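You operate a simulated robot arm through the tools that you are given. There is no shell and no other tool. Be economical: measure what you need, move in short steps, check, and stop when the job is done.

Carry out the task below with a simulated two-armed robot. There is one attempt and no reset: what you move stays moved.

Task
Fetch the cup from the top of the front window-side table and stand it on the top of the back window-side table. Put the flat carton labelled "OIL" from the top of the front window-side table on the clear patch of the framing bench and the flat carton labelled "WAX" on the cream slab. Take the sponge from the top of the front window-side table and leave it on the right half of the sill under the blue blind. Put the stencil labelled "boat" from the top of the back window-side table on the left half of the sill under the purple blind and the stencil labelled "house" on the top of the front cross table. Do these in any order. Set down upright: cup.

The check looks at the end state, three seconds after you hand in, the way a careful person would. Anything else that was tipped, shoved, dropped, spilled or broken makes it a failure.

Robot
Two 7-joint arms with three-finger grippers on one trunk, on a base that drives. Base frame: it is fixed to the floor where the robot stands at the start and does not move with it; the origin is under the middle of the robot, x ahead of it, y to its left, z up. Units: m, rad, N and s.
The left shoulder is at the start at [0.056, 0.154, 0.953], the right one opposite. With the tool pointing down near the work surface each hand reaches from about 0.24 to 0.64 m from the robot's upright axis, wherever it stands, measured 20 degrees to its own side. Places, roughly: clear patch of the framing bench (19x27 cm) [-1.22, -0.5, 0.78]; cream slab (20x18x2 cm) [0.8, -0.3, 0.7]; cup (6x6x9 cm) [0.5, -0.1, 0.8]; flat carton [0.75, -0.25, 0.75]; left half of the sill under the purple blind [5.6, -2.5, 0.9]; right half of the sill under the blue blind [0.6, -2.5, 0.9]; sponge (6x5x4 cm) [1.8, -0.4, 0.8]; stencil [4.25, -0.25, 0.75]; top of the back window-side table [4.3, -0.2, 0.7]; top of the front cross table [4.1, 1.5, 0.7]. Payload 2.69 kg a hand.
The tool frame of a hand sits at the grasp point between the pads (the TCP): z along the fingers, y along the line on which they close. The tips reach 0.029 m beyond it. The gripper opens to 0.12 m. The gripper's body begins 0.078 m behind the TCP.
Orientation is that of the tool frame in the base frame, as [roll, pitch, yaw] about the fixed x, y, z axes, in that order (R = Rz(yaw) Ry(pitch) Rx(roll)). With the fingers straight down and closing along the base's y, the tool's x points along the base's -x, its y along +y and its z along -z.

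Tools
- The arms move only by the tool send_rows. It takes "left_commands", "right_commands" or both (then of equal length, played together; a hand with none holds still); each is a list of rows, each a list of 7 numbers: the turn, a rotation vector about the tool's x, y, z in degrees, then the shift along the tool's x, y, z in mm, then the finger opening in mm, from 0 to 120. In form: [[rx, ry, rz, x, y, z, hand], ...]. A call has 1 to 12 rows; each row shifts and turns the commanded pose from where the row before left it, along the tool's axes as they then stand. Each row takes 0.2 s and may step no farther than 0.05 m and 0.15 rad from the row before; otherwise, or with a gripper value out of range, the whole call is refused. A pose out of reach is approached as far as the arm can. The call stops where the force on the tool passes 40 N (or 10 N more than at its start, if that is more) or the arm is blocked; 0.2 s more then pass. The fingers move at their own pace and stop on an object; they squeeze with about 29 N. The grip force told is the motor's: it shows also when the fingers shut on nothing. Time passes only in rows, and 0.2 s behind the last, so rows that do not move let the fingers close. It gives the time, the measured TCP pose, the force on the tool (base axes), the opening and the grip force at its end, in the units of the frame above (readings bear some noise), with the torque about the TCP (base axes, N m) and any sound that the robot's microphone picked up, and new pictures: "views" is both (left out), scene, wrist or none (wrist: the cameras of the hands that moved).
- Cameras (640 x 400 px; columns grow to the right, rows downward): "scene" is now at [0.1849, -0.0336, 1.1185]; the picture's right is [-0.30, -0.95, 0.00], its down [-0.41, 0.13, -0.90] and it looks along [0.86, -0.27, -0.43] (base axes); focal length 214 px, centre (320, 200). "left" rides on the left gripper at [0.063, 0, -0.104] in its tool frame; the picture's right is [0.00, 1.00, 0.00], its down [-0.83, 0.00, -0.56] and it looks along [-0.56, 0.00, 0.83] (tool axes); focal length 275 px, centre (320, 200). "right" rides on the right gripper at [0.063, 0, -0.104] in its tool frame; the picture's right is [0.00, 1.00, 0.00], its down [-0.83, 0.00, -0.56] and it looks along [-0.56, 0.00, 0.83] (tool axes); focal length 275 px, centre (320, 200).
- raise_lower(by): slides the trunk up (or, below 0, down) by that many m; the arms and the scene camera ride with it, the base frame stays. It gives what a move gives, with no picture.
- steer(legs): drives the robot by 1 to 6 legs, each [ahead, left, turn to the left] in m, m and rad, along the robot's own axes; the way and the turn of a leg run together, so that a leg with both is an arc; at most 1.5 m and 3.142 rad a leg. The arms and the cameras ride along, it lands a little off, and it stops where it bumps. It gives what a move gives, and a new picture of the scene camera.
- aim_head(pan, tilt): turns the head with the scene camera to pan (to the left, within 1.396 rad either way) and tilt (down, from -0.506 to 1.204), counted from straight ahead of the robot. It gives what a move gives, and a new picture of the scene camera.
- locate(camera, pixels): for up to 12 pixels [column, row] of the newest picture of that camera ("zoom" is the newest enlarged one), the place [x, y, z] in the base frame of the surface seen there, good to about 0.003 m, but the place of the scene camera against the robot may be out by one fixed shift of up to 0.018 m in any direction. No time passes.
- enlarge(camera, box): a new picture of the part [left, top, right, bottom] of that camera's present view, enlarged. No time passes.
- job_done(): hands the job in; it is judged then, once.

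Keep the steps short. Do not move on a guess: measure, check each grasp and each placing, and mend mistakes. In all there are 124 turns and 260 pictures (those below and enlarged ones count). Leave the grippers open and the arms clear of the work at the hand-in unless told otherwise, and finish with a single line.

The tools are called as name(argument=value, ...) on one line, values as JSON. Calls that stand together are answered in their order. send_rows: Moves the arms, as the interface text tells. Its arguments: {"type":"object","properties":{"left_commands":{"type":"array"},"right_commands":{"type":"array"},"views":{"type":"string","enum":["both","scene","wrist","none"]}},"required":[]} The other tools are called the same way: raise_lower (by) slides the trunk up or down; steer (legs) drives the base; aim_head (pan, tilt) turns the head that bears the scene camera; locate (camera, pixels) gives the place of the surface under pixels of a picture; enlarge (camera, box) takes an enlarged picture of a part of a camera's view; job_done () hands the job in.

At the start:

```text
t: 0.0
left_tcp_pos: [0.4035, 0.0509, 1.025]
left_ee_rot: [-3.141, 0.001, 3.141]
left_force: [0.4, -0.6, -0.1]
left_ft_torque: [0.02, 0.0, 0.0]
left_gripper_width: 0.1199
left_finger_force: 0.0
right_tcp_pos: [0.3683, -0.3638, 1.0098]
right_ee_rot: [-3.14, 0.0, -3.141]
right_force: [-0.8, -0.5, -0.4]
right_ft_torque: [0.0, 0.04, 0.01]
right_gripper_width: 0.1199
right_finger_force: 0.1
trunk travel left (down, up): [-0.325, 0.113]
robot x, y, heading: [0.0018, -0.0014, -0.001]
head pan, tilt: [-0.305, 0.45]
```

scene: 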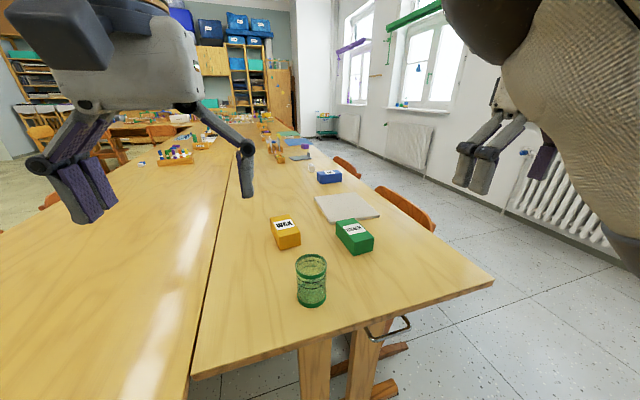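
right: 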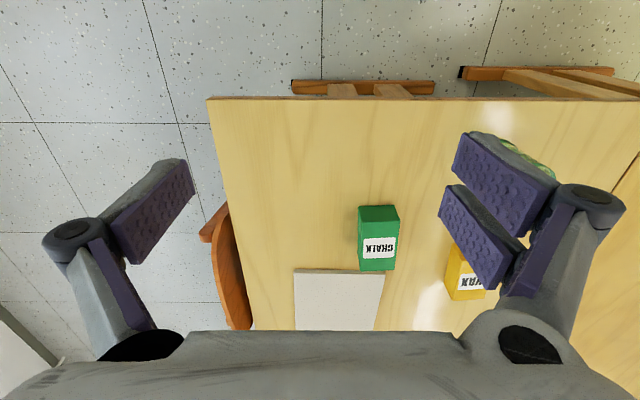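
left: 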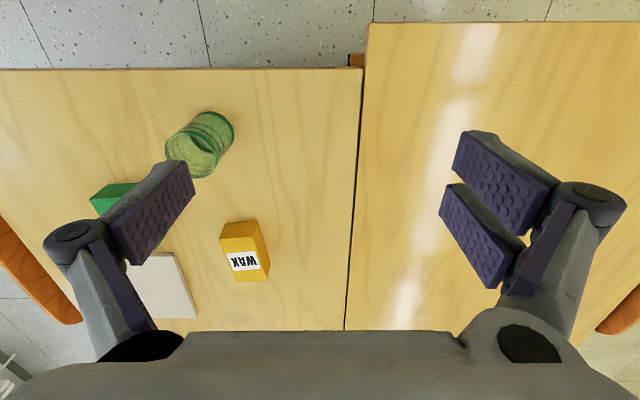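

The cup is near (312,280), WAX at (286,232), CHALK at (355,236), the slab at (346,207), and a blue carton at (329,176). I'll enlarge the far part and locate the near objects.

enlarge(camera="scene", box=[220, 90, 420, 215])

locate(camera="scene", pixels=[[312, 262], [311, 300], [286, 226], [288, 243], [355, 230], [346, 207], [329, 173], [330, 182], [480, 285], [205, 370], [312, 170], [250, 220]])

locate(camera="left", pixels=[[238, 235], [220, 230], [232, 280], [255, 222], [270, 270], [245, 260], [205, 115], [185, 150], [355, 70], [160, 290], [346, 325], [202, 140]])

```text
3.20 times, centred on (320, 152) of scene
```

zoom: 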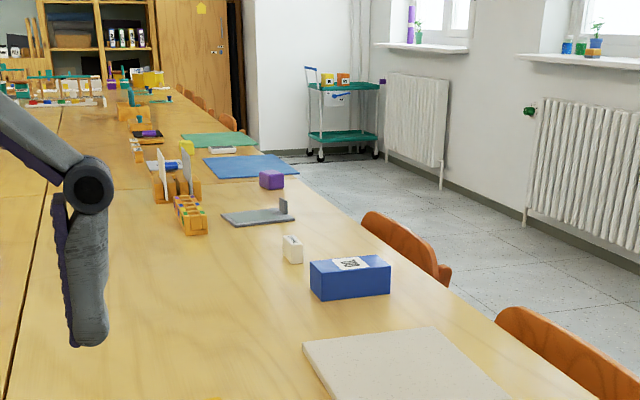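

```text
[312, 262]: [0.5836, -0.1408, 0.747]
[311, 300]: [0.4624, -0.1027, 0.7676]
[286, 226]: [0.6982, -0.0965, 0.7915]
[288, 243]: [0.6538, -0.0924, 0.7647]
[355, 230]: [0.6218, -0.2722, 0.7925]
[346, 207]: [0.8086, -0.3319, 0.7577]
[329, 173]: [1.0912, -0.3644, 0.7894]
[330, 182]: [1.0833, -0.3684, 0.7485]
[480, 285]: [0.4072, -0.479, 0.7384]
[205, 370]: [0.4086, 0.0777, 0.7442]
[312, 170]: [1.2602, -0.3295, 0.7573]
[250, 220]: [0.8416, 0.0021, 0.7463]
```

```text
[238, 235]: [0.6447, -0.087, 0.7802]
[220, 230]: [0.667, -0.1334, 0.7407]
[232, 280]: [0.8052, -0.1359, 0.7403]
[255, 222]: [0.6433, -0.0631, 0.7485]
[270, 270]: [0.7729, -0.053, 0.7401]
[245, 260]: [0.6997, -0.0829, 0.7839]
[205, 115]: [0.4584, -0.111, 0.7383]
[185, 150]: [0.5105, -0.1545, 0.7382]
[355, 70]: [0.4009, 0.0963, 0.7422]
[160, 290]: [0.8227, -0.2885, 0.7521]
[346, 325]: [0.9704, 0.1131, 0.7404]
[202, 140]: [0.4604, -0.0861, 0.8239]
```

The tabletop is at z≈0.740. Next I'll read the labels on the blue, green and yellow cartons.

enlarge(camera="scene", box=[300, 140, 364, 190])

enlarge(camera="left", box=[80, 80, 300, 330])

aim_head(pan=-1.3, tilt=0.35)

```text
8.00 times, centred on (332, 165) of scene
```

zoom: 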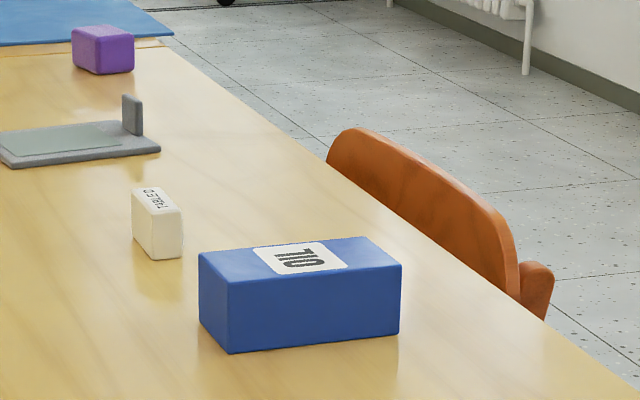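

```text
1.60 times, centred on (190, 205) of left
```

zoom: 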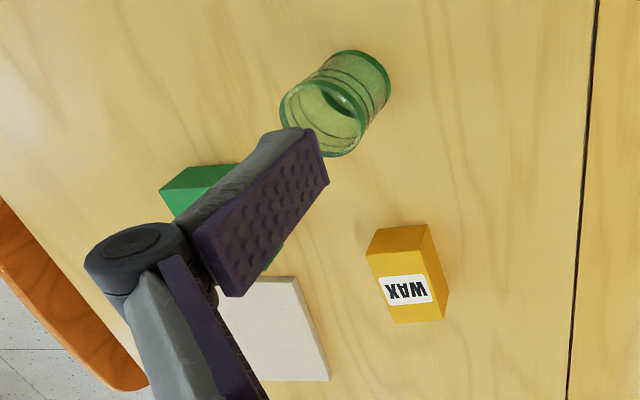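

```text
t: 1.3
left_tcp_pos: [0.4031, 0.0498, 1.0244]
left_ee_rot: [-3.14, -0.001, 3.141]
left_force: [-0.8, 0.1, -0.7]
left_ft_torque: [0.03, 0.03, 0.0]
left_gripper_width: 0.1202
left_finger_force: 0.0
right_tcp_pos: [0.3671, -0.3636, 1.0105]
right_ee_rot: [-3.141, -0.001, 3.141]
right_force: [-0.4, -0.2, -0.5]
right_ft_torque: [0.03, 0.0, 0.0]
right_gripper_width: 0.12
right_finger_force: 0.0
trunk travel left (down, up): [-0.325, 0.113]
robot x, y, heading: [-0.0036, 0.0003, 0.001]
head pan, tilt: [-1.3, 0.351]
```

scene: 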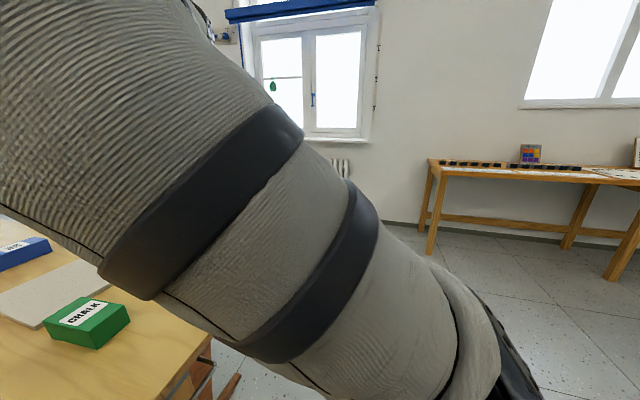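

Blue is OIL, yellow WAX, green CHALK (leave it). Now I'll find WAX's corners from the last zoom and from the left camera.

locate(camera="zoom", pixels=[[370, 255], [378, 230], [426, 227], [422, 252], [440, 315], [397, 320], [446, 290], [408, 290], [395, 240], [437, 285], [380, 290], [330, 375]])

aim_head(pan=-0.3, tilt=0.6)

```text
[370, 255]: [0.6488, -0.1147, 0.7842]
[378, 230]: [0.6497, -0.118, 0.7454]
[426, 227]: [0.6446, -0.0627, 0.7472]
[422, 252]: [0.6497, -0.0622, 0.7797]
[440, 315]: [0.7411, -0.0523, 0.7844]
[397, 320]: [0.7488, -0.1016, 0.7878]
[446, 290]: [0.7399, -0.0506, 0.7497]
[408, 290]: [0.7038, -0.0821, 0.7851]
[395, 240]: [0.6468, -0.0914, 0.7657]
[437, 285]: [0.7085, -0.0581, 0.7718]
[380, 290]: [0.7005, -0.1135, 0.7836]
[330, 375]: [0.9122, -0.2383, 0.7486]
```

```text
t: 2.5
left_tcp_pos: [0.403, 0.0494, 1.0248]
left_ee_rot: [-3.141, -0.001, 3.142]
left_force: [0.3, -0.8, 0.4]
left_ft_torque: [0.02, -0.02, -0.05]
left_gripper_width: 0.1199
left_finger_force: 0.1
right_tcp_pos: [0.3679, -0.3634, 1.0098]
right_ee_rot: [3.14, -0.002, -3.141]
right_force: [0.5, -0.3, -0.8]
right_ft_torque: [0.0, 0.01, -0.04]
right_gripper_width: 0.1201
right_finger_force: 0.1
trunk travel left (down, up): [-0.325, 0.113]
robot x, y, heading: [-0.0005, -0.0014, -0.002]
head pan, tilt: [-0.3, 0.6]
```

scene: 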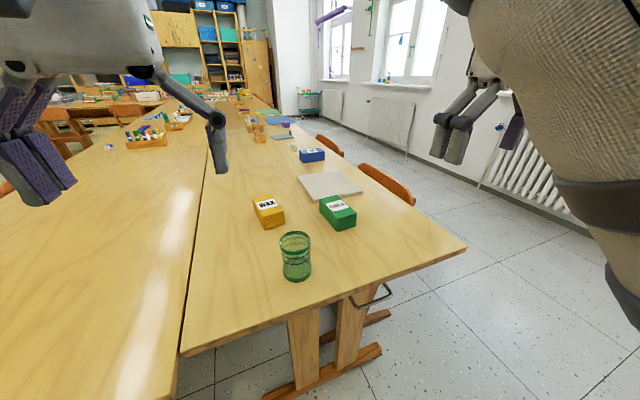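

WAX's centre is about (0.697,-0.085), top z 0.785, width about 0.054. I need standing places, so I'll measure the chairs, table edges and slab corners.

locate(camera="scene", pixels=[[413, 204], [362, 166], [341, 155], [318, 136], [465, 248], [297, 178], [335, 170], [362, 188], [318, 200], [313, 152], [280, 380], [292, 117]])

enlarge(camera="scene", box=[260, 90, 420, 215])

aim_head(pan=-0.3, tilt=1.1)

```text
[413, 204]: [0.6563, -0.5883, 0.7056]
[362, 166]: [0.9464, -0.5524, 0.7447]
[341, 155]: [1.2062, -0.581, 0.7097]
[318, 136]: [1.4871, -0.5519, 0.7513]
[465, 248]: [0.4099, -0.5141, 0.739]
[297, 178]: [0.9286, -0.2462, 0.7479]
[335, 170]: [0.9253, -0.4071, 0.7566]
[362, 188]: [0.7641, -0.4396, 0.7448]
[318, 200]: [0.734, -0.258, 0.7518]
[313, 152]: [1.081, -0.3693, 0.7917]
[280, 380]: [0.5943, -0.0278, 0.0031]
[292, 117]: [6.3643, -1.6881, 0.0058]
```

```text
3.20 times, centred on (340, 152) of scene
```

zoom: 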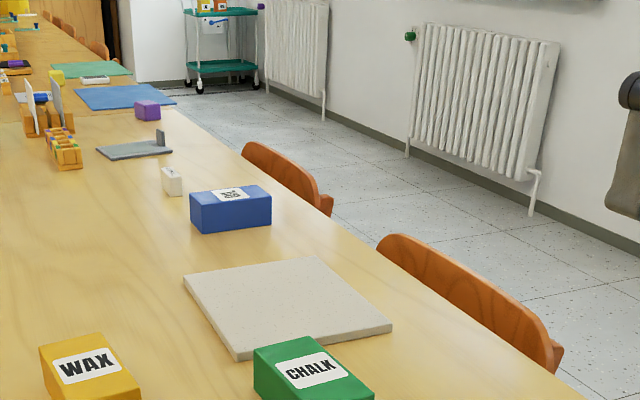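

```text
t: 3.5
left_tcp_pos: [0.4032, 0.0498, 1.0244]
left_ee_rot: [-3.141, 0.0, 3.141]
left_force: [0.2, -0.1, -0.3]
left_ft_torque: [0.0, -0.01, -0.05]
left_gripper_width: 0.1201
left_finger_force: 0.1
right_tcp_pos: [0.3677, -0.3636, 1.0111]
right_ee_rot: [-3.141, -0.002, -3.141]
right_force: [0.7, 0.3, -0.5]
right_ft_torque: [-0.01, -0.01, -0.02]
right_gripper_width: 0.1199
right_finger_force: 0.1
trunk travel left (down, up): [-0.325, 0.113]
robot x, y, heading: [0.0041, 0.0016, -0.0]
head pan, tilt: [-0.3, 1.1]
```

scene: 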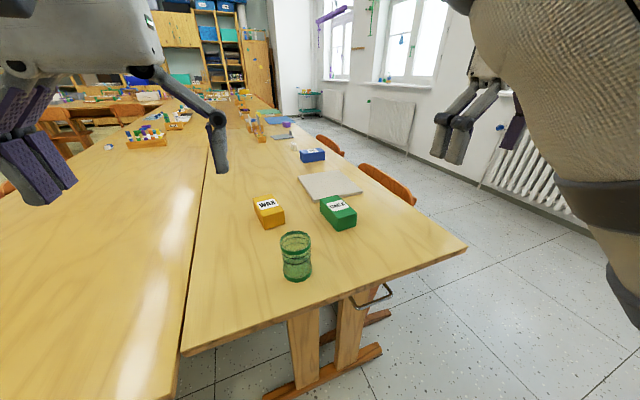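

Chair backs stand at y≈-0.6 along the window side. The slab spans x 0.73–0.93, y -0.43 to -0.25. I'll start with WAX, using the right hand from the table end. First I drive 0.12 ahead and 0.1 left.

steer(legs=[[0, 0.1, 0], [0.12, 0, 0]])

```text
t: 5.7
left_tcp_pos: [0.523, 0.1506, 1.0239]
left_ee_rot: [3.142, 0.001, -3.139]
left_force: [0.1, 0.5, -0.4]
left_ft_torque: [-0.01, 0.05, 0.0]
left_gripper_width: 0.1202
left_finger_force: 0.1
right_tcp_pos: [0.4888, -0.2638, 1.0106]
right_ee_rot: [-3.14, -0.004, -3.14]
right_force: [0.7, 0.5, -0.2]
right_ft_torque: [0.0, 0.02, -0.01]
right_gripper_width: 0.12
right_finger_force: 0.1
trunk travel left (down, up): [-0.325, 0.113]
robot x, y, heading: [0.1208, 0.103, 0.004]
head pan, tilt: [-0.3, 1.1]
```

scene: 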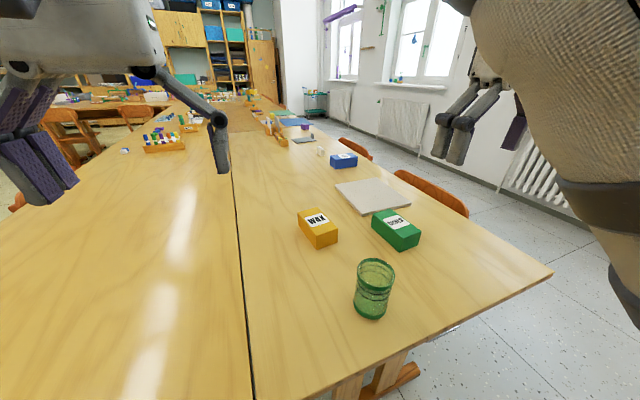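

I'm moving the right hand above WAX at height 1.01, away from the cup.

send_rows(right_commands=[[0, 0, 0, -34.7, 30, 0, 120], [0, 0, 0, -34.7, 30, 0, 120], [0, 0, 0, -34.7, 30, 0, 120], [0, 0, 0, -34.7, 30, 0, 120], [0, 0, 0, -34.7, 30, 0, 120], [0, 0, 0, -34.7, 30, 0, 120]], views="wrist")

```text
t: 7.1
left_tcp_pos: [0.5216, 0.1507, 1.0246]
left_ee_rot: [3.141, 0.001, -3.139]
left_force: [-0.1, -0.1, 0.0]
left_ft_torque: [-0.02, -0.05, 0.0]
left_gripper_width: 0.1198
left_finger_force: 0.0
right_tcp_pos: [0.6692, -0.0924, 1.0005]
right_ee_rot: [-3.14, -0.003, 3.141]
right_force: [0.0, 0.5, 0.7]
right_ft_torque: [-0.01, -0.03, -0.02]
right_gripper_width: 0.12
right_finger_force: 0.0
right hand out of reach, approached as far as the arm can: row 6
trunk travel left (down, up): [-0.325, 0.113]
robot x, y, heading: [0.1154, 0.1004, 0.0]
head pan, tilt: [-0.3, 1.1]
```

right: 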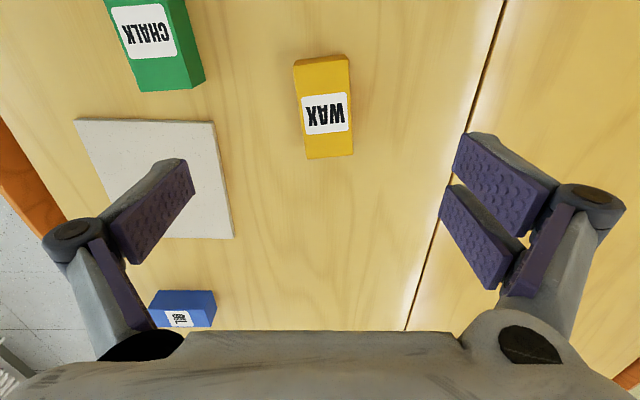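

The reach was slightly limited at this height. I'll locate WAX's corners and the slab from this camera.

locate(camera="right", pixels=[[296, 68], [348, 62], [352, 150], [310, 156], [325, 110], [84, 124], [213, 127], [230, 236], [150, 300], [213, 296], [195, 75], [322, 62]])

```text
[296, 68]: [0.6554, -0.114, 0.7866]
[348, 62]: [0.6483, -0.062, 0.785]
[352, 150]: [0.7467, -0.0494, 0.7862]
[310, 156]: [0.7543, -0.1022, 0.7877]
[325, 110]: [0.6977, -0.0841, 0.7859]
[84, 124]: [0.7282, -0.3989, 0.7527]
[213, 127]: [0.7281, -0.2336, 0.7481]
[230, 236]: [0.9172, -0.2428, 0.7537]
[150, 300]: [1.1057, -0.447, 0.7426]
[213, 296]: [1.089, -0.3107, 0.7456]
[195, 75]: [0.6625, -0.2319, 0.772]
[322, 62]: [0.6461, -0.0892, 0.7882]
```

WAX's centre is (0.701,-0.082), yaw +6.8°. I'll turn to match and go down to about 0.86, then check the pose.

send_rows(right_commands=[[0, 0, -6.8, 0, 0, 45, 120], [0, 0, 0, 0, 0, 45, 120], [0, 0, 0, 0, 0, 45, 120], [0, 0, 0, 0, 0, 0, 120]], views="none")

```text
t: 8.1
left_tcp_pos: [0.5232, 0.1505, 1.0241]
left_ee_rot: [3.141, 0.0, -3.139]
left_force: [0.8, 0.1, -0.6]
left_ft_torque: [-0.03, 0.01, -0.02]
left_gripper_width: 0.1199
left_finger_force: 0.0
right_tcp_pos: [0.6691, -0.091, 0.8641]
right_ee_rot: [-3.14, -0.001, -3.022]
right_force: [-0.5, 0.5, 0.5]
right_ft_torque: [0.0, 0.02, 0.0]
right_gripper_width: 0.1198
right_finger_force: 0.1
trunk travel left (down, up): [-0.325, 0.113]
robot x, y, heading: [0.119, 0.0992, 0.002]
head pan, tilt: [-0.3, 1.1]
```

Now 31 mm onward, then down to z 0.776.

send_rows(right_commands=[[0, 0, 0, -31, 5.4, 0, 120], [0, 0, 0, 0, 0, 44, 120], [0, 0, 0, 0, 0, 44, 120], [0, 0, 0, 0, 0, 0, 120]], views="wrist")

```text
t: 9.1
left_tcp_pos: [0.5225, 0.1504, 1.0255]
left_ee_rot: [-3.141, 0.0, -3.141]
left_force: [0.3, 0.1, 0.8]
left_ft_torque: [0.01, -0.01, -0.01]
left_gripper_width: 0.12
left_finger_force: 0.1
right_tcp_pos: [0.6979, -0.0837, 0.7765]
right_ee_rot: [-3.142, -0.002, -3.02]
right_force: [-0.3, -0.1, -0.6]
right_ft_torque: [-0.02, 0.03, -0.02]
right_gripper_width: 0.1201
right_finger_force: 0.0
trunk travel left (down, up): [-0.325, 0.113]
robot x, y, heading: [0.1166, 0.103, -0.0]
head pan, tilt: [-0.3, 1.1]
```

right: 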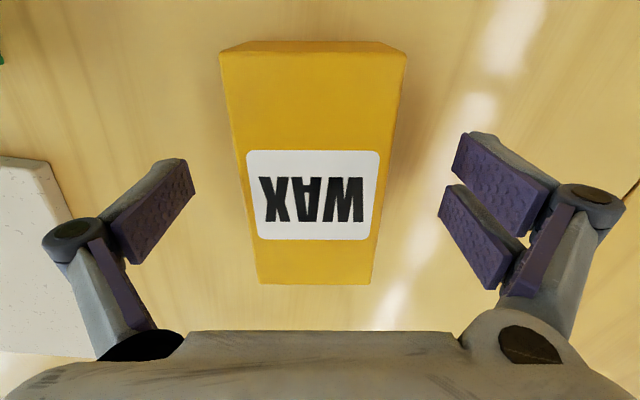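

The carton sits squarely between the fingers. I'll close, then lift 0.1.

send_rows(right_commands=[[0, 0, 0, 0, 0, 0, 0], [0, 0, 0, 0, 0, 0, 0], [0, 0, 0, 0, 0, 0, 0], [0, 0, 0, 0, 0, -25, 0], [0, 0, 0, 0, 0, -45, 0], [0, 0, 0, 0, 0, -45, 0]], views="wrist")

```text
t: 10.5
left_tcp_pos: [0.5221, 0.1507, 1.0245]
left_ee_rot: [-3.141, 0.0, -3.14]
left_force: [-0.2, 0.3, 0.8]
left_ft_torque: [0.02, 0.0, 0.01]
left_gripper_width: 0.1199
left_finger_force: 0.0
right_tcp_pos: [0.6989, -0.0836, 0.8929]
right_ee_rot: [-3.139, 0.0, -3.023]
right_force: [-0.7, 0.3, 0.2]
right_ft_torque: [-0.02, 0.01, -0.02]
right_gripper_width: 0.0
right_finger_force: 27.7
trunk travel left (down, up): [-0.325, 0.113]
robot x, y, heading: [0.1177, 0.1029, 0.001]
head pan, tilt: [-0.3, 1.1]
```

right: 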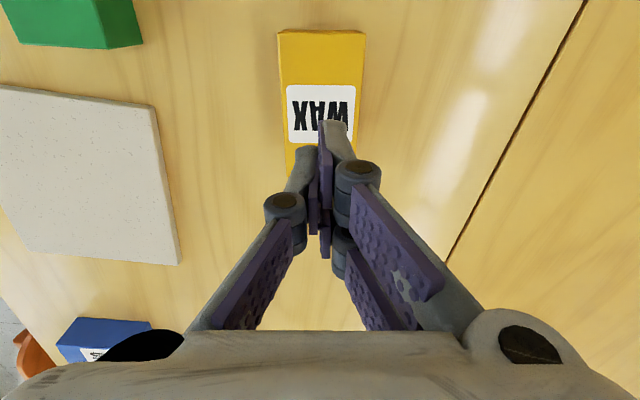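

The fingers shut on nothing. I'll check whether WAX moved.

locate(camera="right", pixels=[[282, 62], [364, 62], [280, 35], [364, 35], [290, 150], [355, 150], [320, 100], [180, 262], [155, 104], [450, 60], [327, 128]])

enlarge(camera="right", box=[220, 20, 420, 300])

```text
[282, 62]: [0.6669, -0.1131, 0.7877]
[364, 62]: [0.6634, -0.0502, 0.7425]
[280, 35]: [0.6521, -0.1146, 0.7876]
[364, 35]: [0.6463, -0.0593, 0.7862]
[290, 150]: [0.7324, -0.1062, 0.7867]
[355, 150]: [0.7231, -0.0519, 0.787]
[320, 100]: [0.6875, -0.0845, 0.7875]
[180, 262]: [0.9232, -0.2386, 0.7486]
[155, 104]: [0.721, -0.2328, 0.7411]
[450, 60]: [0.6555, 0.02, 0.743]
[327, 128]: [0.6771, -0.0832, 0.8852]
```

```text
1.43 times, centred on (320, 160) of right
```

zoom: 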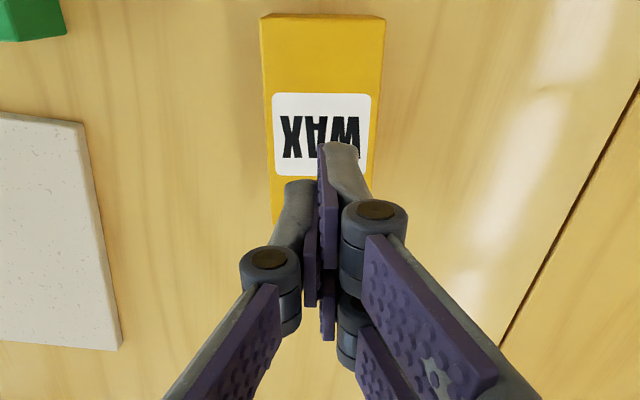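

WAX has not moved at all. I'll open, go back down, close without lifting and read the width.

send_rows(right_commands=[[0, 0, 0, 0, 0, 0, 120], [0, 0, 0, 0, 0, 0, 120], [0, 0, 0, 0, 0, 40, 120], [0, 0, 0, 0, 0, 39, 120], [0, 0, 0, 0, 0, 39, 120], [0, 0, 0, 0, 0, 0, 120], [0, 0, 0, 0, 0, 0, 0], [0, 0, 0, 0, 0, 0, 0], [0, 0, 0, 0, 0, 0, 0], [0, 0, 0, 0, 0, 0, 0]], views="wrist")

```text
t: 12.7
left_tcp_pos: [0.5218, 0.1508, 1.0261]
left_ee_rot: [-3.142, -0.001, -3.139]
left_force: [0.1, -0.3, 1.4]
left_ft_torque: [0.01, 0.0, 0.01]
left_gripper_width: 0.12
left_finger_force: 0.1
right_tcp_pos: [0.6993, -0.0839, 0.7746]
right_ee_rot: [3.14, -0.002, -3.023]
right_force: [2.4, 0.5, 4.8]
right_ft_torque: [0.17, 0.1, -0.05]
right_gripper_width: 0.0594
right_finger_force: 29.0
trunk travel left (down, up): [-0.325, 0.113]
robot x, y, heading: [0.1193, 0.0982, 0.002]
head pan, tilt: [-0.3, 1.1]
```

right: 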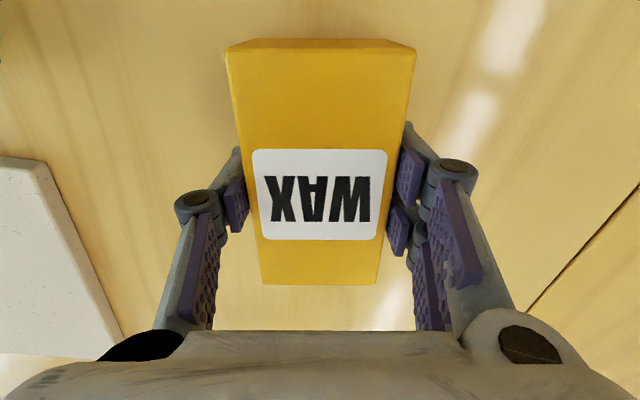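

It is gripped now at 0.059. I'll lift slowly and watch the force.

send_rows(right_commands=[[0, 0, 0, 0, 0, -3, 0], [0, 0, 0, 0, 0, -4, 0], [0, 0, 0, 0, 0, -6, 0], [0, 0, 0, 0, 0, -8, 0], [0, 0, 0, 0, 0, 0, 0]], views="wrist")

```text
t: 13.9
left_tcp_pos: [0.5226, 0.1498, 1.0245]
left_ee_rot: [3.141, 0.001, -3.139]
left_force: [0.8, 0.1, -0.3]
left_ft_torque: [0.0, 0.01, -0.01]
left_gripper_width: 0.12
left_finger_force: 0.0
right_tcp_pos: [0.6997, -0.083, 0.7947]
right_ee_rot: [3.141, -0.004, -3.021]
right_force: [0.6, 0.2, -1.3]
right_ft_torque: [-0.02, -0.03, 0.0]
right_gripper_width: 0.0593
right_finger_force: 28.5
trunk travel left (down, up): [-0.325, 0.113]
robot x, y, heading: [0.1218, 0.0994, 0.003]
head pan, tilt: [-0.3, 1.1]
```

right: 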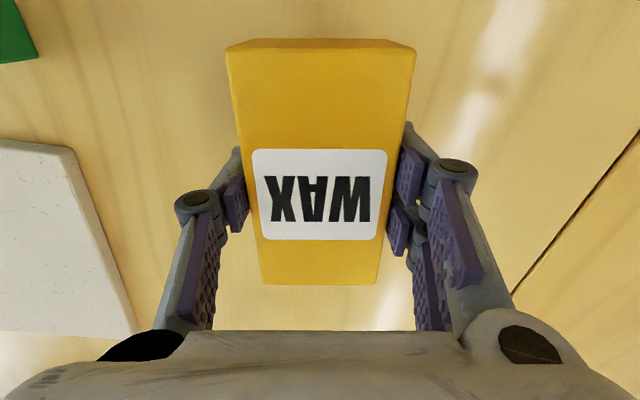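

WAX is held. I'll lift it to about 1.0 and pull it in a little for driving.

send_rows(right_commands=[[0, 0, 0, 0, 0, -45, 0], [0, 0, 0, 0, 0, -45, 0], [0, 0, 0, 0, 0, -45, 0], [0, 0, 0, 0, 0, -45, 0], [0, 0, 6.8, 40, -20, 0, 0], [0, 0, 0, 40, -30, 0, 0], [0, 0, 0, 40, -30, 0, 0], [0, 0, 0, 40, -30, 0, 0]], views="none")

steer(legs=[[-0.25, 0, 0], [0, -1.1, 0], [0, 0, 1.571]])

```text
t: 15.7
left_tcp_pos: [0.5217, 0.1513, 1.025]
left_ee_rot: [-3.141, 0.001, -3.14]
left_force: [-0.4, -0.7, 0.7]
left_ft_torque: [0.01, 0.03, 0.0]
left_gripper_width: 0.1199
left_finger_force: 0.0
right_tcp_pos: [0.6504, -0.1074, 0.9632]
right_ee_rot: [-3.14, -0.002, -3.141]
right_force: [0.4, 0.4, -1.5]
right_ft_torque: [-0.04, -0.02, 0.01]
right_gripper_width: 0.0592
right_finger_force: 28.8
right hand out of reach, approached as far as the arm can: row 4, 6, 7, 8
trunk travel left (down, up): [-0.325, 0.113]
robot x, y, heading: [0.1187, 0.1031, 0.002]
head pan, tilt: [-0.3, 1.1]
```

```text
t: 29.8
left_tcp_pos: [-0.1889, -0.6056, 1.0251]
left_ee_rot: [-3.141, 0.0, -1.559]
left_force: [-0.6, -0.3, 0.1]
left_ft_torque: [-0.02, 0.02, 0.01]
left_gripper_width: 0.1201
left_finger_force: 0.2
right_tcp_pos: [0.0669, -0.4751, 0.9622]
right_ee_rot: [-3.14, -0.003, -1.557]
right_force: [0.3, -0.1, -1.1]
right_ft_torque: [-0.04, 0.02, -0.01]
right_gripper_width: 0.0595
right_finger_force: 28.9
trunk travel left (down, up): [-0.325, 0.113]
robot x, y, heading: [-0.1352, -1.0064, 1.583]
head pan, tilt: [-0.3, 1.1]
```

scene: 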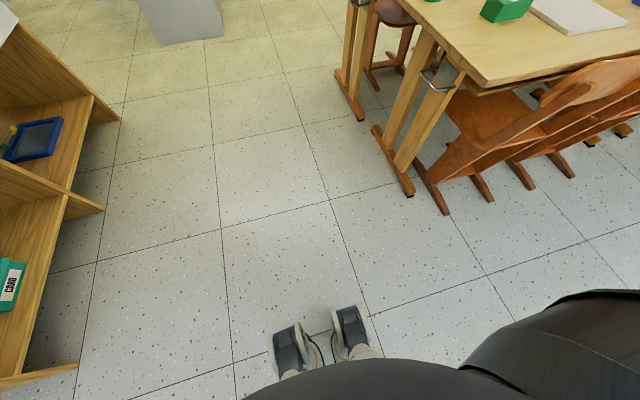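

We drove well. I'll measure the chair legs and the table before going along the window side.

locate(camera="scene", pixels=[[445, 212], [490, 198], [530, 188], [575, 172], [430, 175], [635, 110], [290, 345], [490, 85], [350, 320], [80, 300], [405, 190]])

aim_head(pan=-0.6, tilt=0.7)

```text
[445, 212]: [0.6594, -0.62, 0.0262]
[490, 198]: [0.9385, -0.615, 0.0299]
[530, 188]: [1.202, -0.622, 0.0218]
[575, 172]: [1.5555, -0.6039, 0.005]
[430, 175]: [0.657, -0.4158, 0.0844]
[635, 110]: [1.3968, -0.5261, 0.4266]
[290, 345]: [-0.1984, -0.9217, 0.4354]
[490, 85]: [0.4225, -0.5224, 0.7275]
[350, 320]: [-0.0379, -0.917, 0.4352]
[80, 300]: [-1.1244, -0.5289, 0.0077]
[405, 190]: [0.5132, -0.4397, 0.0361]
```

```text
t: 30.7
left_tcp_pos: [-0.1883, -0.606, 1.0244]
left_ee_rot: [3.141, 0.0, -1.558]
left_force: [0.2, 1.0, 0.5]
left_ft_torque: [0.01, 0.03, 0.02]
left_gripper_width: 0.12
left_finger_force: 0.0
right_tcp_pos: [0.0674, -0.4757, 0.9625]
right_ee_rot: [-3.139, -0.002, -1.558]
right_force: [0.4, -0.5, -1.4]
right_ft_torque: [-0.02, 0.0, -0.01]
right_gripper_width: 0.0596
right_finger_force: 28.8
trunk travel left (down, up): [-0.325, 0.113]
robot x, y, heading: [-0.1348, -1.0075, 1.582]
head pan, tilt: [-0.6, 0.7]
```

scene: 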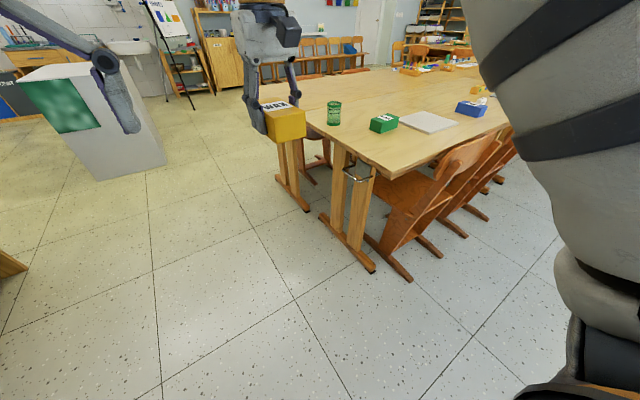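

The chair legs end at y≈-0.62. I'll slide right 0.95 along the window side, then look down at the base and the gap.

steer(legs=[[0, 0, -0.011], [0, -0.95, 0]])

aim_head(pan=0, tilt=1.15)

```text
t: 38.7
left_tcp_pos: [0.7712, -0.6053, 1.0244]
left_ee_rot: [3.141, 0.0, -1.571]
left_force: [-0.1, 0.8, -0.2]
left_ft_torque: [-0.03, -0.01, 0.0]
left_gripper_width: 0.1201
left_finger_force: 0.0
right_tcp_pos: [1.0292, -0.4793, 0.9629]
right_ee_rot: [-3.14, -0.002, -1.572]
right_force: [-0.5, 0.2, -2.4]
right_ft_torque: [0.0, 0.03, -0.01]
right_gripper_width: 0.0595
right_finger_force: 28.8
trunk travel left (down, up): [-0.325, 0.113]
robot x, y, heading: [0.8207, -1.0107, 1.568]
head pan, tilt: [-0.6, 0.7]
```

scene: 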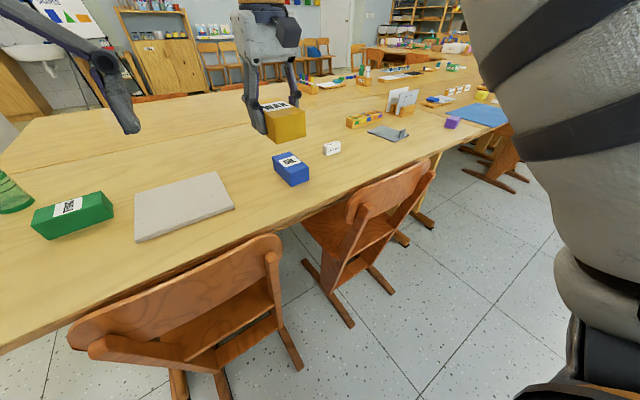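

```text
t: 39.7
left_tcp_pos: [0.7709, -0.6057, 1.0243]
left_ee_rot: [-3.141, 0.0, -1.573]
left_force: [-0.5, 0.4, -0.6]
left_ft_torque: [-0.02, 0.03, 0.02]
left_gripper_width: 0.1203
left_finger_force: 0.1
right_tcp_pos: [1.0306, -0.4794, 0.9624]
right_ee_rot: [-3.14, -0.001, -1.573]
right_force: [0.5, 0.8, -3.1]
right_ft_torque: [0.0, -0.01, -0.03]
right_gripper_width: 0.0594
right_finger_force: 29.5
trunk travel left (down, up): [-0.325, 0.113]
robot x, y, heading: [0.8196, -1.0099, 1.57]
head pan, tilt: [0.0, 1.15]
```

scene: 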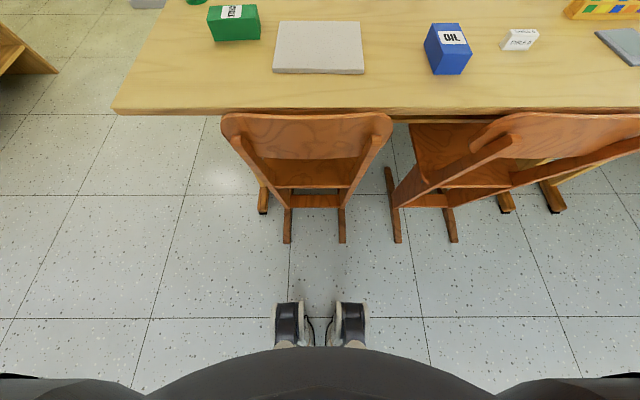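

I now have a clear top view. I'll locate slab corners, OIL corners, the chair backs and the robot's front parts.

locate(camera="scene", pixels=[[280, 22], [358, 22], [363, 72], [274, 71], [426, 52], [432, 26], [458, 24], [470, 52], [290, 306], [320, 352], [310, 117], [340, 242]])

enlarge(camera="scene", box=[200, 0, 640, 120])

```text
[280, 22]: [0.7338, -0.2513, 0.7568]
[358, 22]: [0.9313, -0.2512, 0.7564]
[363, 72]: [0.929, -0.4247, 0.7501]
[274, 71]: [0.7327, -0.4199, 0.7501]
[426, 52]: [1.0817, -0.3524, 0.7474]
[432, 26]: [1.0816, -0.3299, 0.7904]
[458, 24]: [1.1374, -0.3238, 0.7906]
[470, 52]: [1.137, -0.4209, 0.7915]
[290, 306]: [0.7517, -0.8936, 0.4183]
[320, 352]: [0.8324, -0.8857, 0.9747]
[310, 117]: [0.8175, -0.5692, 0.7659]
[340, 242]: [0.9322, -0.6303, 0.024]
```

```text
1.45 times, centred on (420, 60) of scene
```

zoom: 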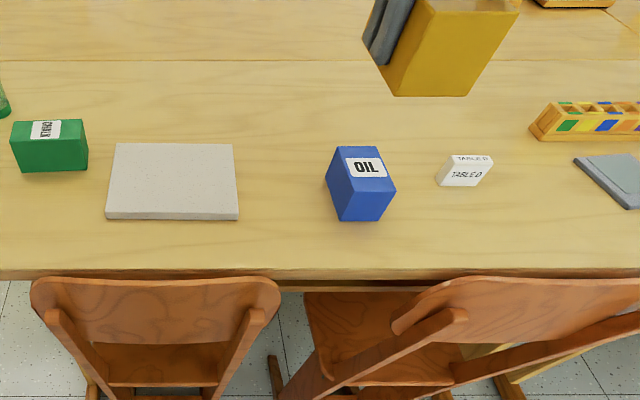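

There is ample room ahead. I'll drive 0.08 ahead and 0.12 left so the right hand is near the slab.

steer(legs=[[0, 0.12, 0], [0.08, 0, 0]])

send_rows(right_commands=[[0, 0, 0, 0, 40, 30, 0], [0, 0, 0, 0, 40, 30, 0], [0, 0, 0, 0, 0, 30, 0], [0, 0, 0, 0, 0, 0, 0]], views="both")

```text
t: 41.9
left_tcp_pos: [0.6516, -0.5248, 1.0246]
left_ee_rot: [3.141, 0.0, -1.573]
left_force: [0.9, -0.1, -0.8]
left_ft_torque: [-0.04, -0.01, -0.04]
left_gripper_width: 0.1202
left_finger_force: 0.0
right_tcp_pos: [0.9099, -0.3993, 0.9624]
right_ee_rot: [-3.139, -0.004, -1.573]
right_force: [0.5, 0.3, -1.1]
right_ft_torque: [-0.01, 0.01, 0.0]
right_gripper_width: 0.0594
right_finger_force: 28.4
trunk travel left (down, up): [-0.325, 0.113]
robot x, y, heading: [0.7009, -0.9281, 1.569]
head pan, tilt: [0.0, 1.15]
```

scene: 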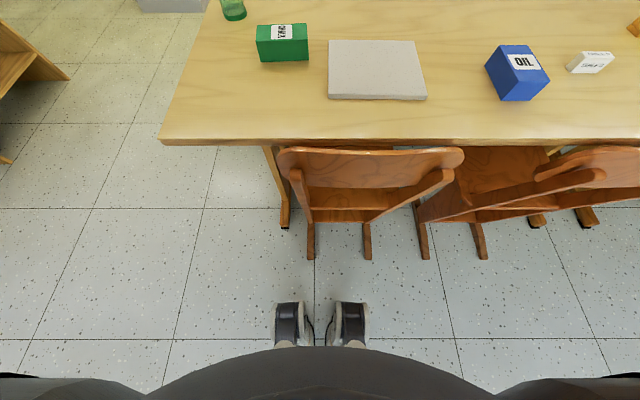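

```text
t: 42.9
left_tcp_pos: [0.6521, -0.5261, 1.025]
left_ee_rot: [3.141, 0.001, -1.573]
left_force: [0.6, -0.3, 0.1]
left_ft_torque: [0.03, 0.03, -0.02]
left_gripper_width: 0.12
left_finger_force: 0.1
right_tcp_pos: [0.8289, -0.3989, 0.8712]
right_ee_rot: [-3.141, -0.001, -1.575]
right_force: [-0.5, 0.3, -2.3]
right_ft_torque: [-0.01, 0.02, 0.02]
right_gripper_width: 0.0595
right_finger_force: 28.6
trunk travel left (down, up): [-0.325, 0.113]
robot x, y, heading: [0.7041, -0.9281, 1.567]
head pan, tilt: [0.0, 1.15]
```

scene: 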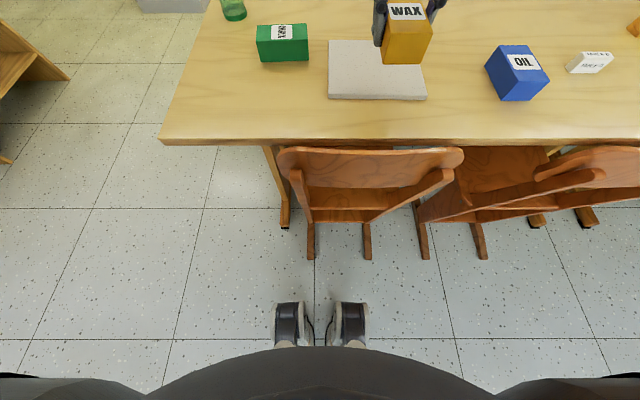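
right: 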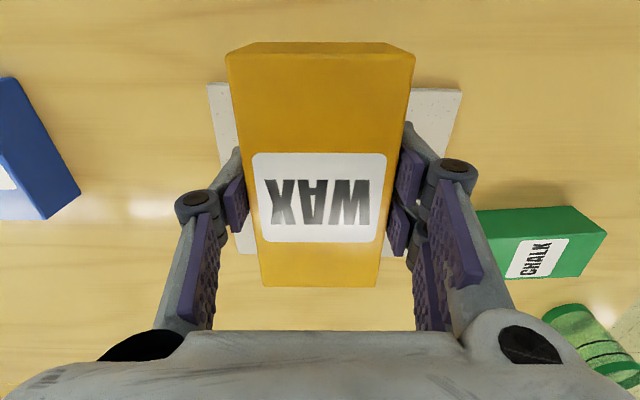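

I'll locate the slab corners from the right camera, which has no offset.

locate(camera="right", pixels=[[213, 90], [456, 95], [243, 245], [430, 120], [325, 200], [235, 55], [410, 55], [325, 50]])

locate(camera="scene", pixels=[[330, 42], [331, 93], [425, 93], [416, 42], [408, 13], [405, 48]])

```text
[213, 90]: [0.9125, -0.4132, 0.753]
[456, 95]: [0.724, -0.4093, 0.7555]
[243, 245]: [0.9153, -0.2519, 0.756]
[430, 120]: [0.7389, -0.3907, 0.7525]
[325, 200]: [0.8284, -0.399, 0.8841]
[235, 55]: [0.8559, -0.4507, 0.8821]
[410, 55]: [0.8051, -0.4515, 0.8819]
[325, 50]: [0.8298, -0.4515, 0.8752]
```

```text
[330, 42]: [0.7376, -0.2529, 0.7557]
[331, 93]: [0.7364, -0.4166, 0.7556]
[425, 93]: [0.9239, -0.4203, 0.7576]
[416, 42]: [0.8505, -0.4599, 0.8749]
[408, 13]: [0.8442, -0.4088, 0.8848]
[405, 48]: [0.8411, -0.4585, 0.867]
```

The slab's centre is (0.819,-0.330) and its top is at 0.755. I'll shift WAX over the centre and go down to just above contact.

send_rows(right_commands=[[0, 0, 0, -34, 5, 0, 0], [0, 0, 0, -34, 5, 0, 0], [0, 0, 0, 0, 0, 40, 0], [0, 0, 0, 0, 0, 34, 0], [0, 0, 0, 0, 0, 3, 0], [0, 0, 0, 0, 0, 0, 0]], views="wrist")

```text
t: 44.3
left_tcp_pos: [0.6524, -0.5258, 1.0254]
left_ee_rot: [3.141, 0.0, -1.573]
left_force: [-0.2, -0.1, -0.5]
left_ft_torque: [0.0, -0.06, -0.03]
left_gripper_width: 0.1204
left_finger_force: 0.0
right_tcp_pos: [0.8214, -0.3436, 0.7936]
right_ee_rot: [-3.141, -0.004, -1.574]
right_force: [-0.1, -0.4, -0.8]
right_ft_torque: [-0.01, -0.02, -0.01]
right_gripper_width: 0.0594
right_finger_force: 28.9
right hand out of reach, approached as far as the arm can: row 2
trunk travel left (down, up): [-0.325, 0.113]
robot x, y, heading: [0.7016, -0.9286, 1.57]
head pan, tilt: [0.0, 1.15]
```

right: 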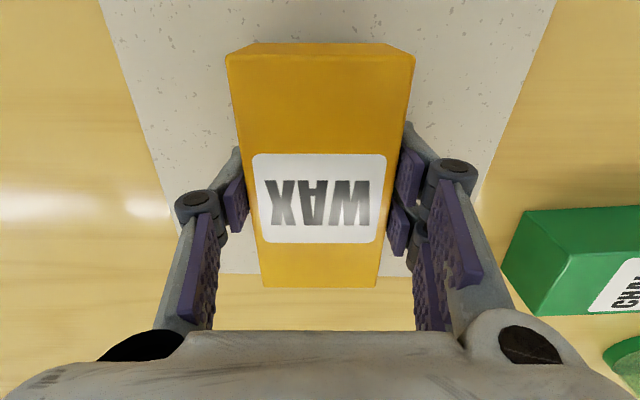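

WAX lies well inside the slab. I'll lower in 2 mm steps until it touches.

send_rows(right_commands=[[0, 0, 0, 0, 0, 2, 0], [0, 0, 0, 0, 0, 2, 0], [0, 0, 0, 0, 0, 1, 0], [0, 0, 0, 0, 0, 0, 0]], views="none")

```text
t: 45.3
left_tcp_pos: [0.6516, -0.5263, 1.0258]
left_ee_rot: [3.141, 0.0, -1.571]
left_force: [-0.2, -0.3, 0.6]
left_ft_torque: [0.0, 0.0, -0.02]
left_gripper_width: 0.1197
left_finger_force: 0.1
right_tcp_pos: [0.821, -0.3425, 0.7898]
right_ee_rot: [-3.14, -0.002, -1.572]
right_force: [0.1, 0.7, -1.2]
right_ft_torque: [0.0, 0.0, -0.03]
right_gripper_width: 0.0596
right_finger_force: 29.0
trunk travel left (down, up): [-0.325, 0.113]
robot x, y, heading: [0.6991, -0.9323, 1.569]
head pan, tilt: [0.0, 1.15]
```

send_rows(right_commands=[[0, 0, 0, 0, 0, 1.5, 0], [0, 0, 0, 0, 0, 1.5, 0], [0, 0, 0, 0, 0, 1, 0], [0, 0, 0, 0, 0, 0, 0]], views="none")

```text
t: 46.3
left_tcp_pos: [0.6519, -0.5267, 1.0254]
left_ee_rot: [3.141, 0.001, -1.574]
left_force: [-0.2, -0.2, 0.2]
left_ft_torque: [-0.01, -0.02, 0.0]
left_gripper_width: 0.1202
left_finger_force: 0.0
right_tcp_pos: [0.8212, -0.3431, 0.7874]
right_ee_rot: [-3.141, 0.001, -1.572]
right_force: [-0.2, 0.2, 3.6]
right_ft_torque: [0.32, 0.04, -0.01]
right_gripper_width: 0.0593
right_finger_force: 28.9
trunk travel left (down, up): [-0.325, 0.113]
robot x, y, heading: [0.7009, -0.9286, 1.571]
head pan, tilt: [0.0, 1.15]
```

Contact (+3.6 N). I'll open, then rise.

send_rows(right_commands=[[0, 0, 0, 0, 0, 0, 120], [0, 0, 0, 0, 0, 0, 120], [0, 0, 0, 0, 0, 0, 120], [0, 0, 0, 0, 0, -30, 120], [0, 0, 0, 0, 0, -45, 120], [0, 0, 0, 0, 0, -45, 120], [0, 0, 0, 0, 0, -45, 120], [0, 0, 0, 20, -40, -20, 120]], views="both")

```text
t: 48.1
left_tcp_pos: [0.6523, -0.5266, 1.025]
left_ee_rot: [3.141, 0.0, -1.573]
left_force: [0.3, -1.3, 0.4]
left_ft_torque: [0.05, 0.0, 0.01]
left_gripper_width: 0.1199
left_finger_force: 0.1
right_tcp_pos: [0.864, -0.3827, 0.9589]
right_ee_rot: [-3.14, -0.003, -1.571]
right_force: [-0.1, 0.2, 0.1]
right_ft_torque: [0.05, 0.04, -0.01]
right_gripper_width: 0.1201
right_finger_force: 0.0
right hand out of reach, approached as far as the arm can: row 6, 7
trunk travel left (down, up): [-0.325, 0.113]
robot x, y, heading: [0.7019, -0.931, 1.573]
head pan, tilt: [0.0, 1.15]
```

scene: 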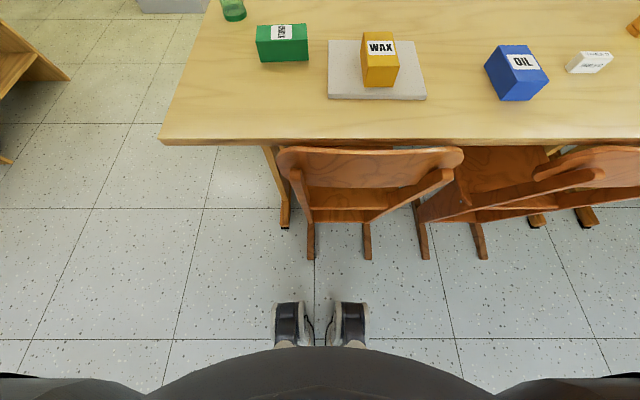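
right: 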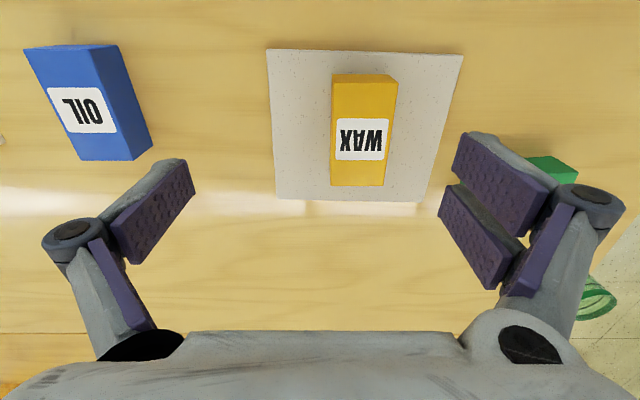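

WAX is on the slab. Next is OIL: I'll drive 0.25 right and look with the right camera.

steer(legs=[[0, -0.26, 0]])

send_rows(right_commands=[[0, 0, 0, 0, 0, 30, 120]], views="wrist")

```text
t: 50.7
left_tcp_pos: [0.91, -0.5263, 1.0257]
left_ee_rot: [-3.141, 0.003, -1.571]
left_force: [0.5, 0.0, -0.5]
left_ft_torque: [0.01, -0.01, 0.02]
left_gripper_width: 0.1201
left_finger_force: 0.0
right_tcp_pos: [1.1209, -0.3815, 0.9586]
right_ee_rot: [-3.14, 0.0, -1.572]
right_force: [-0.3, -0.4, 0.0]
right_ft_torque: [0.02, 0.03, 0.0]
right_gripper_width: 0.12
right_finger_force: 0.1
trunk travel left (down, up): [-0.325, 0.113]
robot x, y, heading: [0.958, -0.9322, 1.572]
head pan, tilt: [0.0, 1.15]
```

scene: 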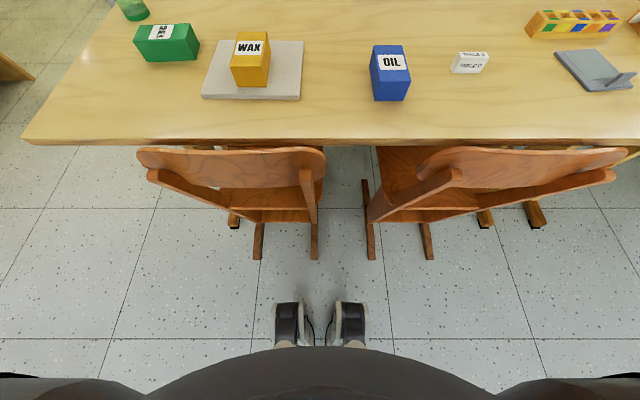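

```text
t: 51.1
left_tcp_pos: [0.9091, -0.5259, 1.0248]
left_ee_rot: [3.141, -0.001, -1.571]
left_force: [0.1, 0.4, 0.4]
left_ft_torque: [0.01, -0.03, 0.0]
left_gripper_width: 0.1201
left_finger_force: 0.1
right_tcp_pos: [1.1209, -0.3822, 0.928]
right_ee_rot: [-3.139, -0.002, -1.572]
right_force: [1.0, -0.2, 0.7]
right_ft_torque: [-0.01, -0.01, -0.02]
right_gripper_width: 0.1198
right_finger_force: 0.1
trunk travel left (down, up): [-0.325, 0.113]
robot x, y, heading: [0.9633, -0.9272, 1.566]
head pan, tilt: [0.0, 1.15]
```

right: 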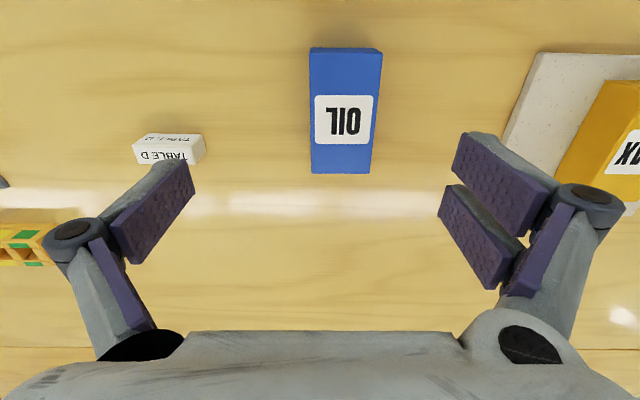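

locate(camera="right", pixels=[[313, 58], [378, 60], [315, 168], [367, 168], [345, 90], [345, 165], [202, 160], [135, 145]])

```text
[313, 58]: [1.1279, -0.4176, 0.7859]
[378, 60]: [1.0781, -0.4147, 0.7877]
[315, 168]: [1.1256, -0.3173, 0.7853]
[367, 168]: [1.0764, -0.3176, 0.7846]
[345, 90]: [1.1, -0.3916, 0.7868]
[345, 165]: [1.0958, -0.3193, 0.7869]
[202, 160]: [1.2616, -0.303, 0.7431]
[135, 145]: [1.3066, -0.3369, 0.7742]
```

OIL's centre is (1.101,-0.367) and it is aligned. I'll shift, lower to z≈0.775 and close with enough time.

send_rows(right_commands=[[0, 0, 0, -15, 20, 0, 120], [0, 0, 0, 0, 0, 45, 120], [0, 0, 0, 0, 0, 45, 120], [0, 0, 0, 0, 0, 40, 120], [0, 0, 0, 0, 0, 23, 120], [0, 0, 0, 0, 0, 0, 120], [0, 0, 0, 0, 0, 0, 0], [0, 0, 0, 0, 0, 0, 0], [0, 0, 0, 0, 0, 0, 0], [0, 0, 0, 0, 0, 0, 0]], views="wrist")

```text
t: 53.3
left_tcp_pos: [0.9096, -0.5269, 1.0261]
left_ee_rot: [3.14, 0.001, -1.571]
left_force: [0.4, -0.4, -0.4]
left_ft_torque: [0.0, -0.01, 0.01]
left_gripper_width: 0.12
left_finger_force: 0.0
right_tcp_pos: [1.1014, -0.3665, 0.7758]
right_ee_rot: [-3.14, -0.003, -1.57]
right_force: [0.3, 0.5, 2.6]
right_ft_torque: [0.13, 0.07, 0.02]
right_gripper_width: 0.0596
right_finger_force: 29.2
trunk travel left (down, up): [-0.325, 0.113]
robot x, y, heading: [0.9561, -0.9286, 1.574]
head pan, tilt: [0.0, 1.15]
```

right: 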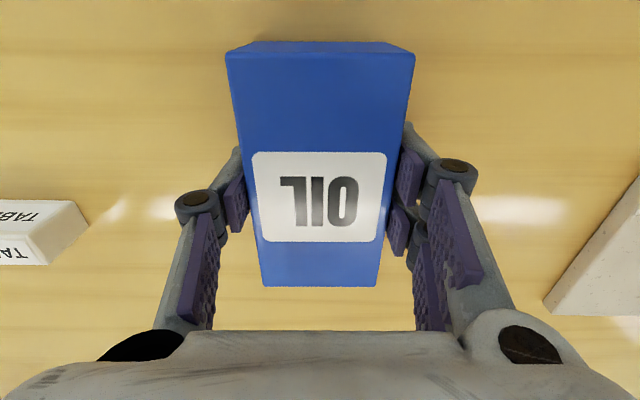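

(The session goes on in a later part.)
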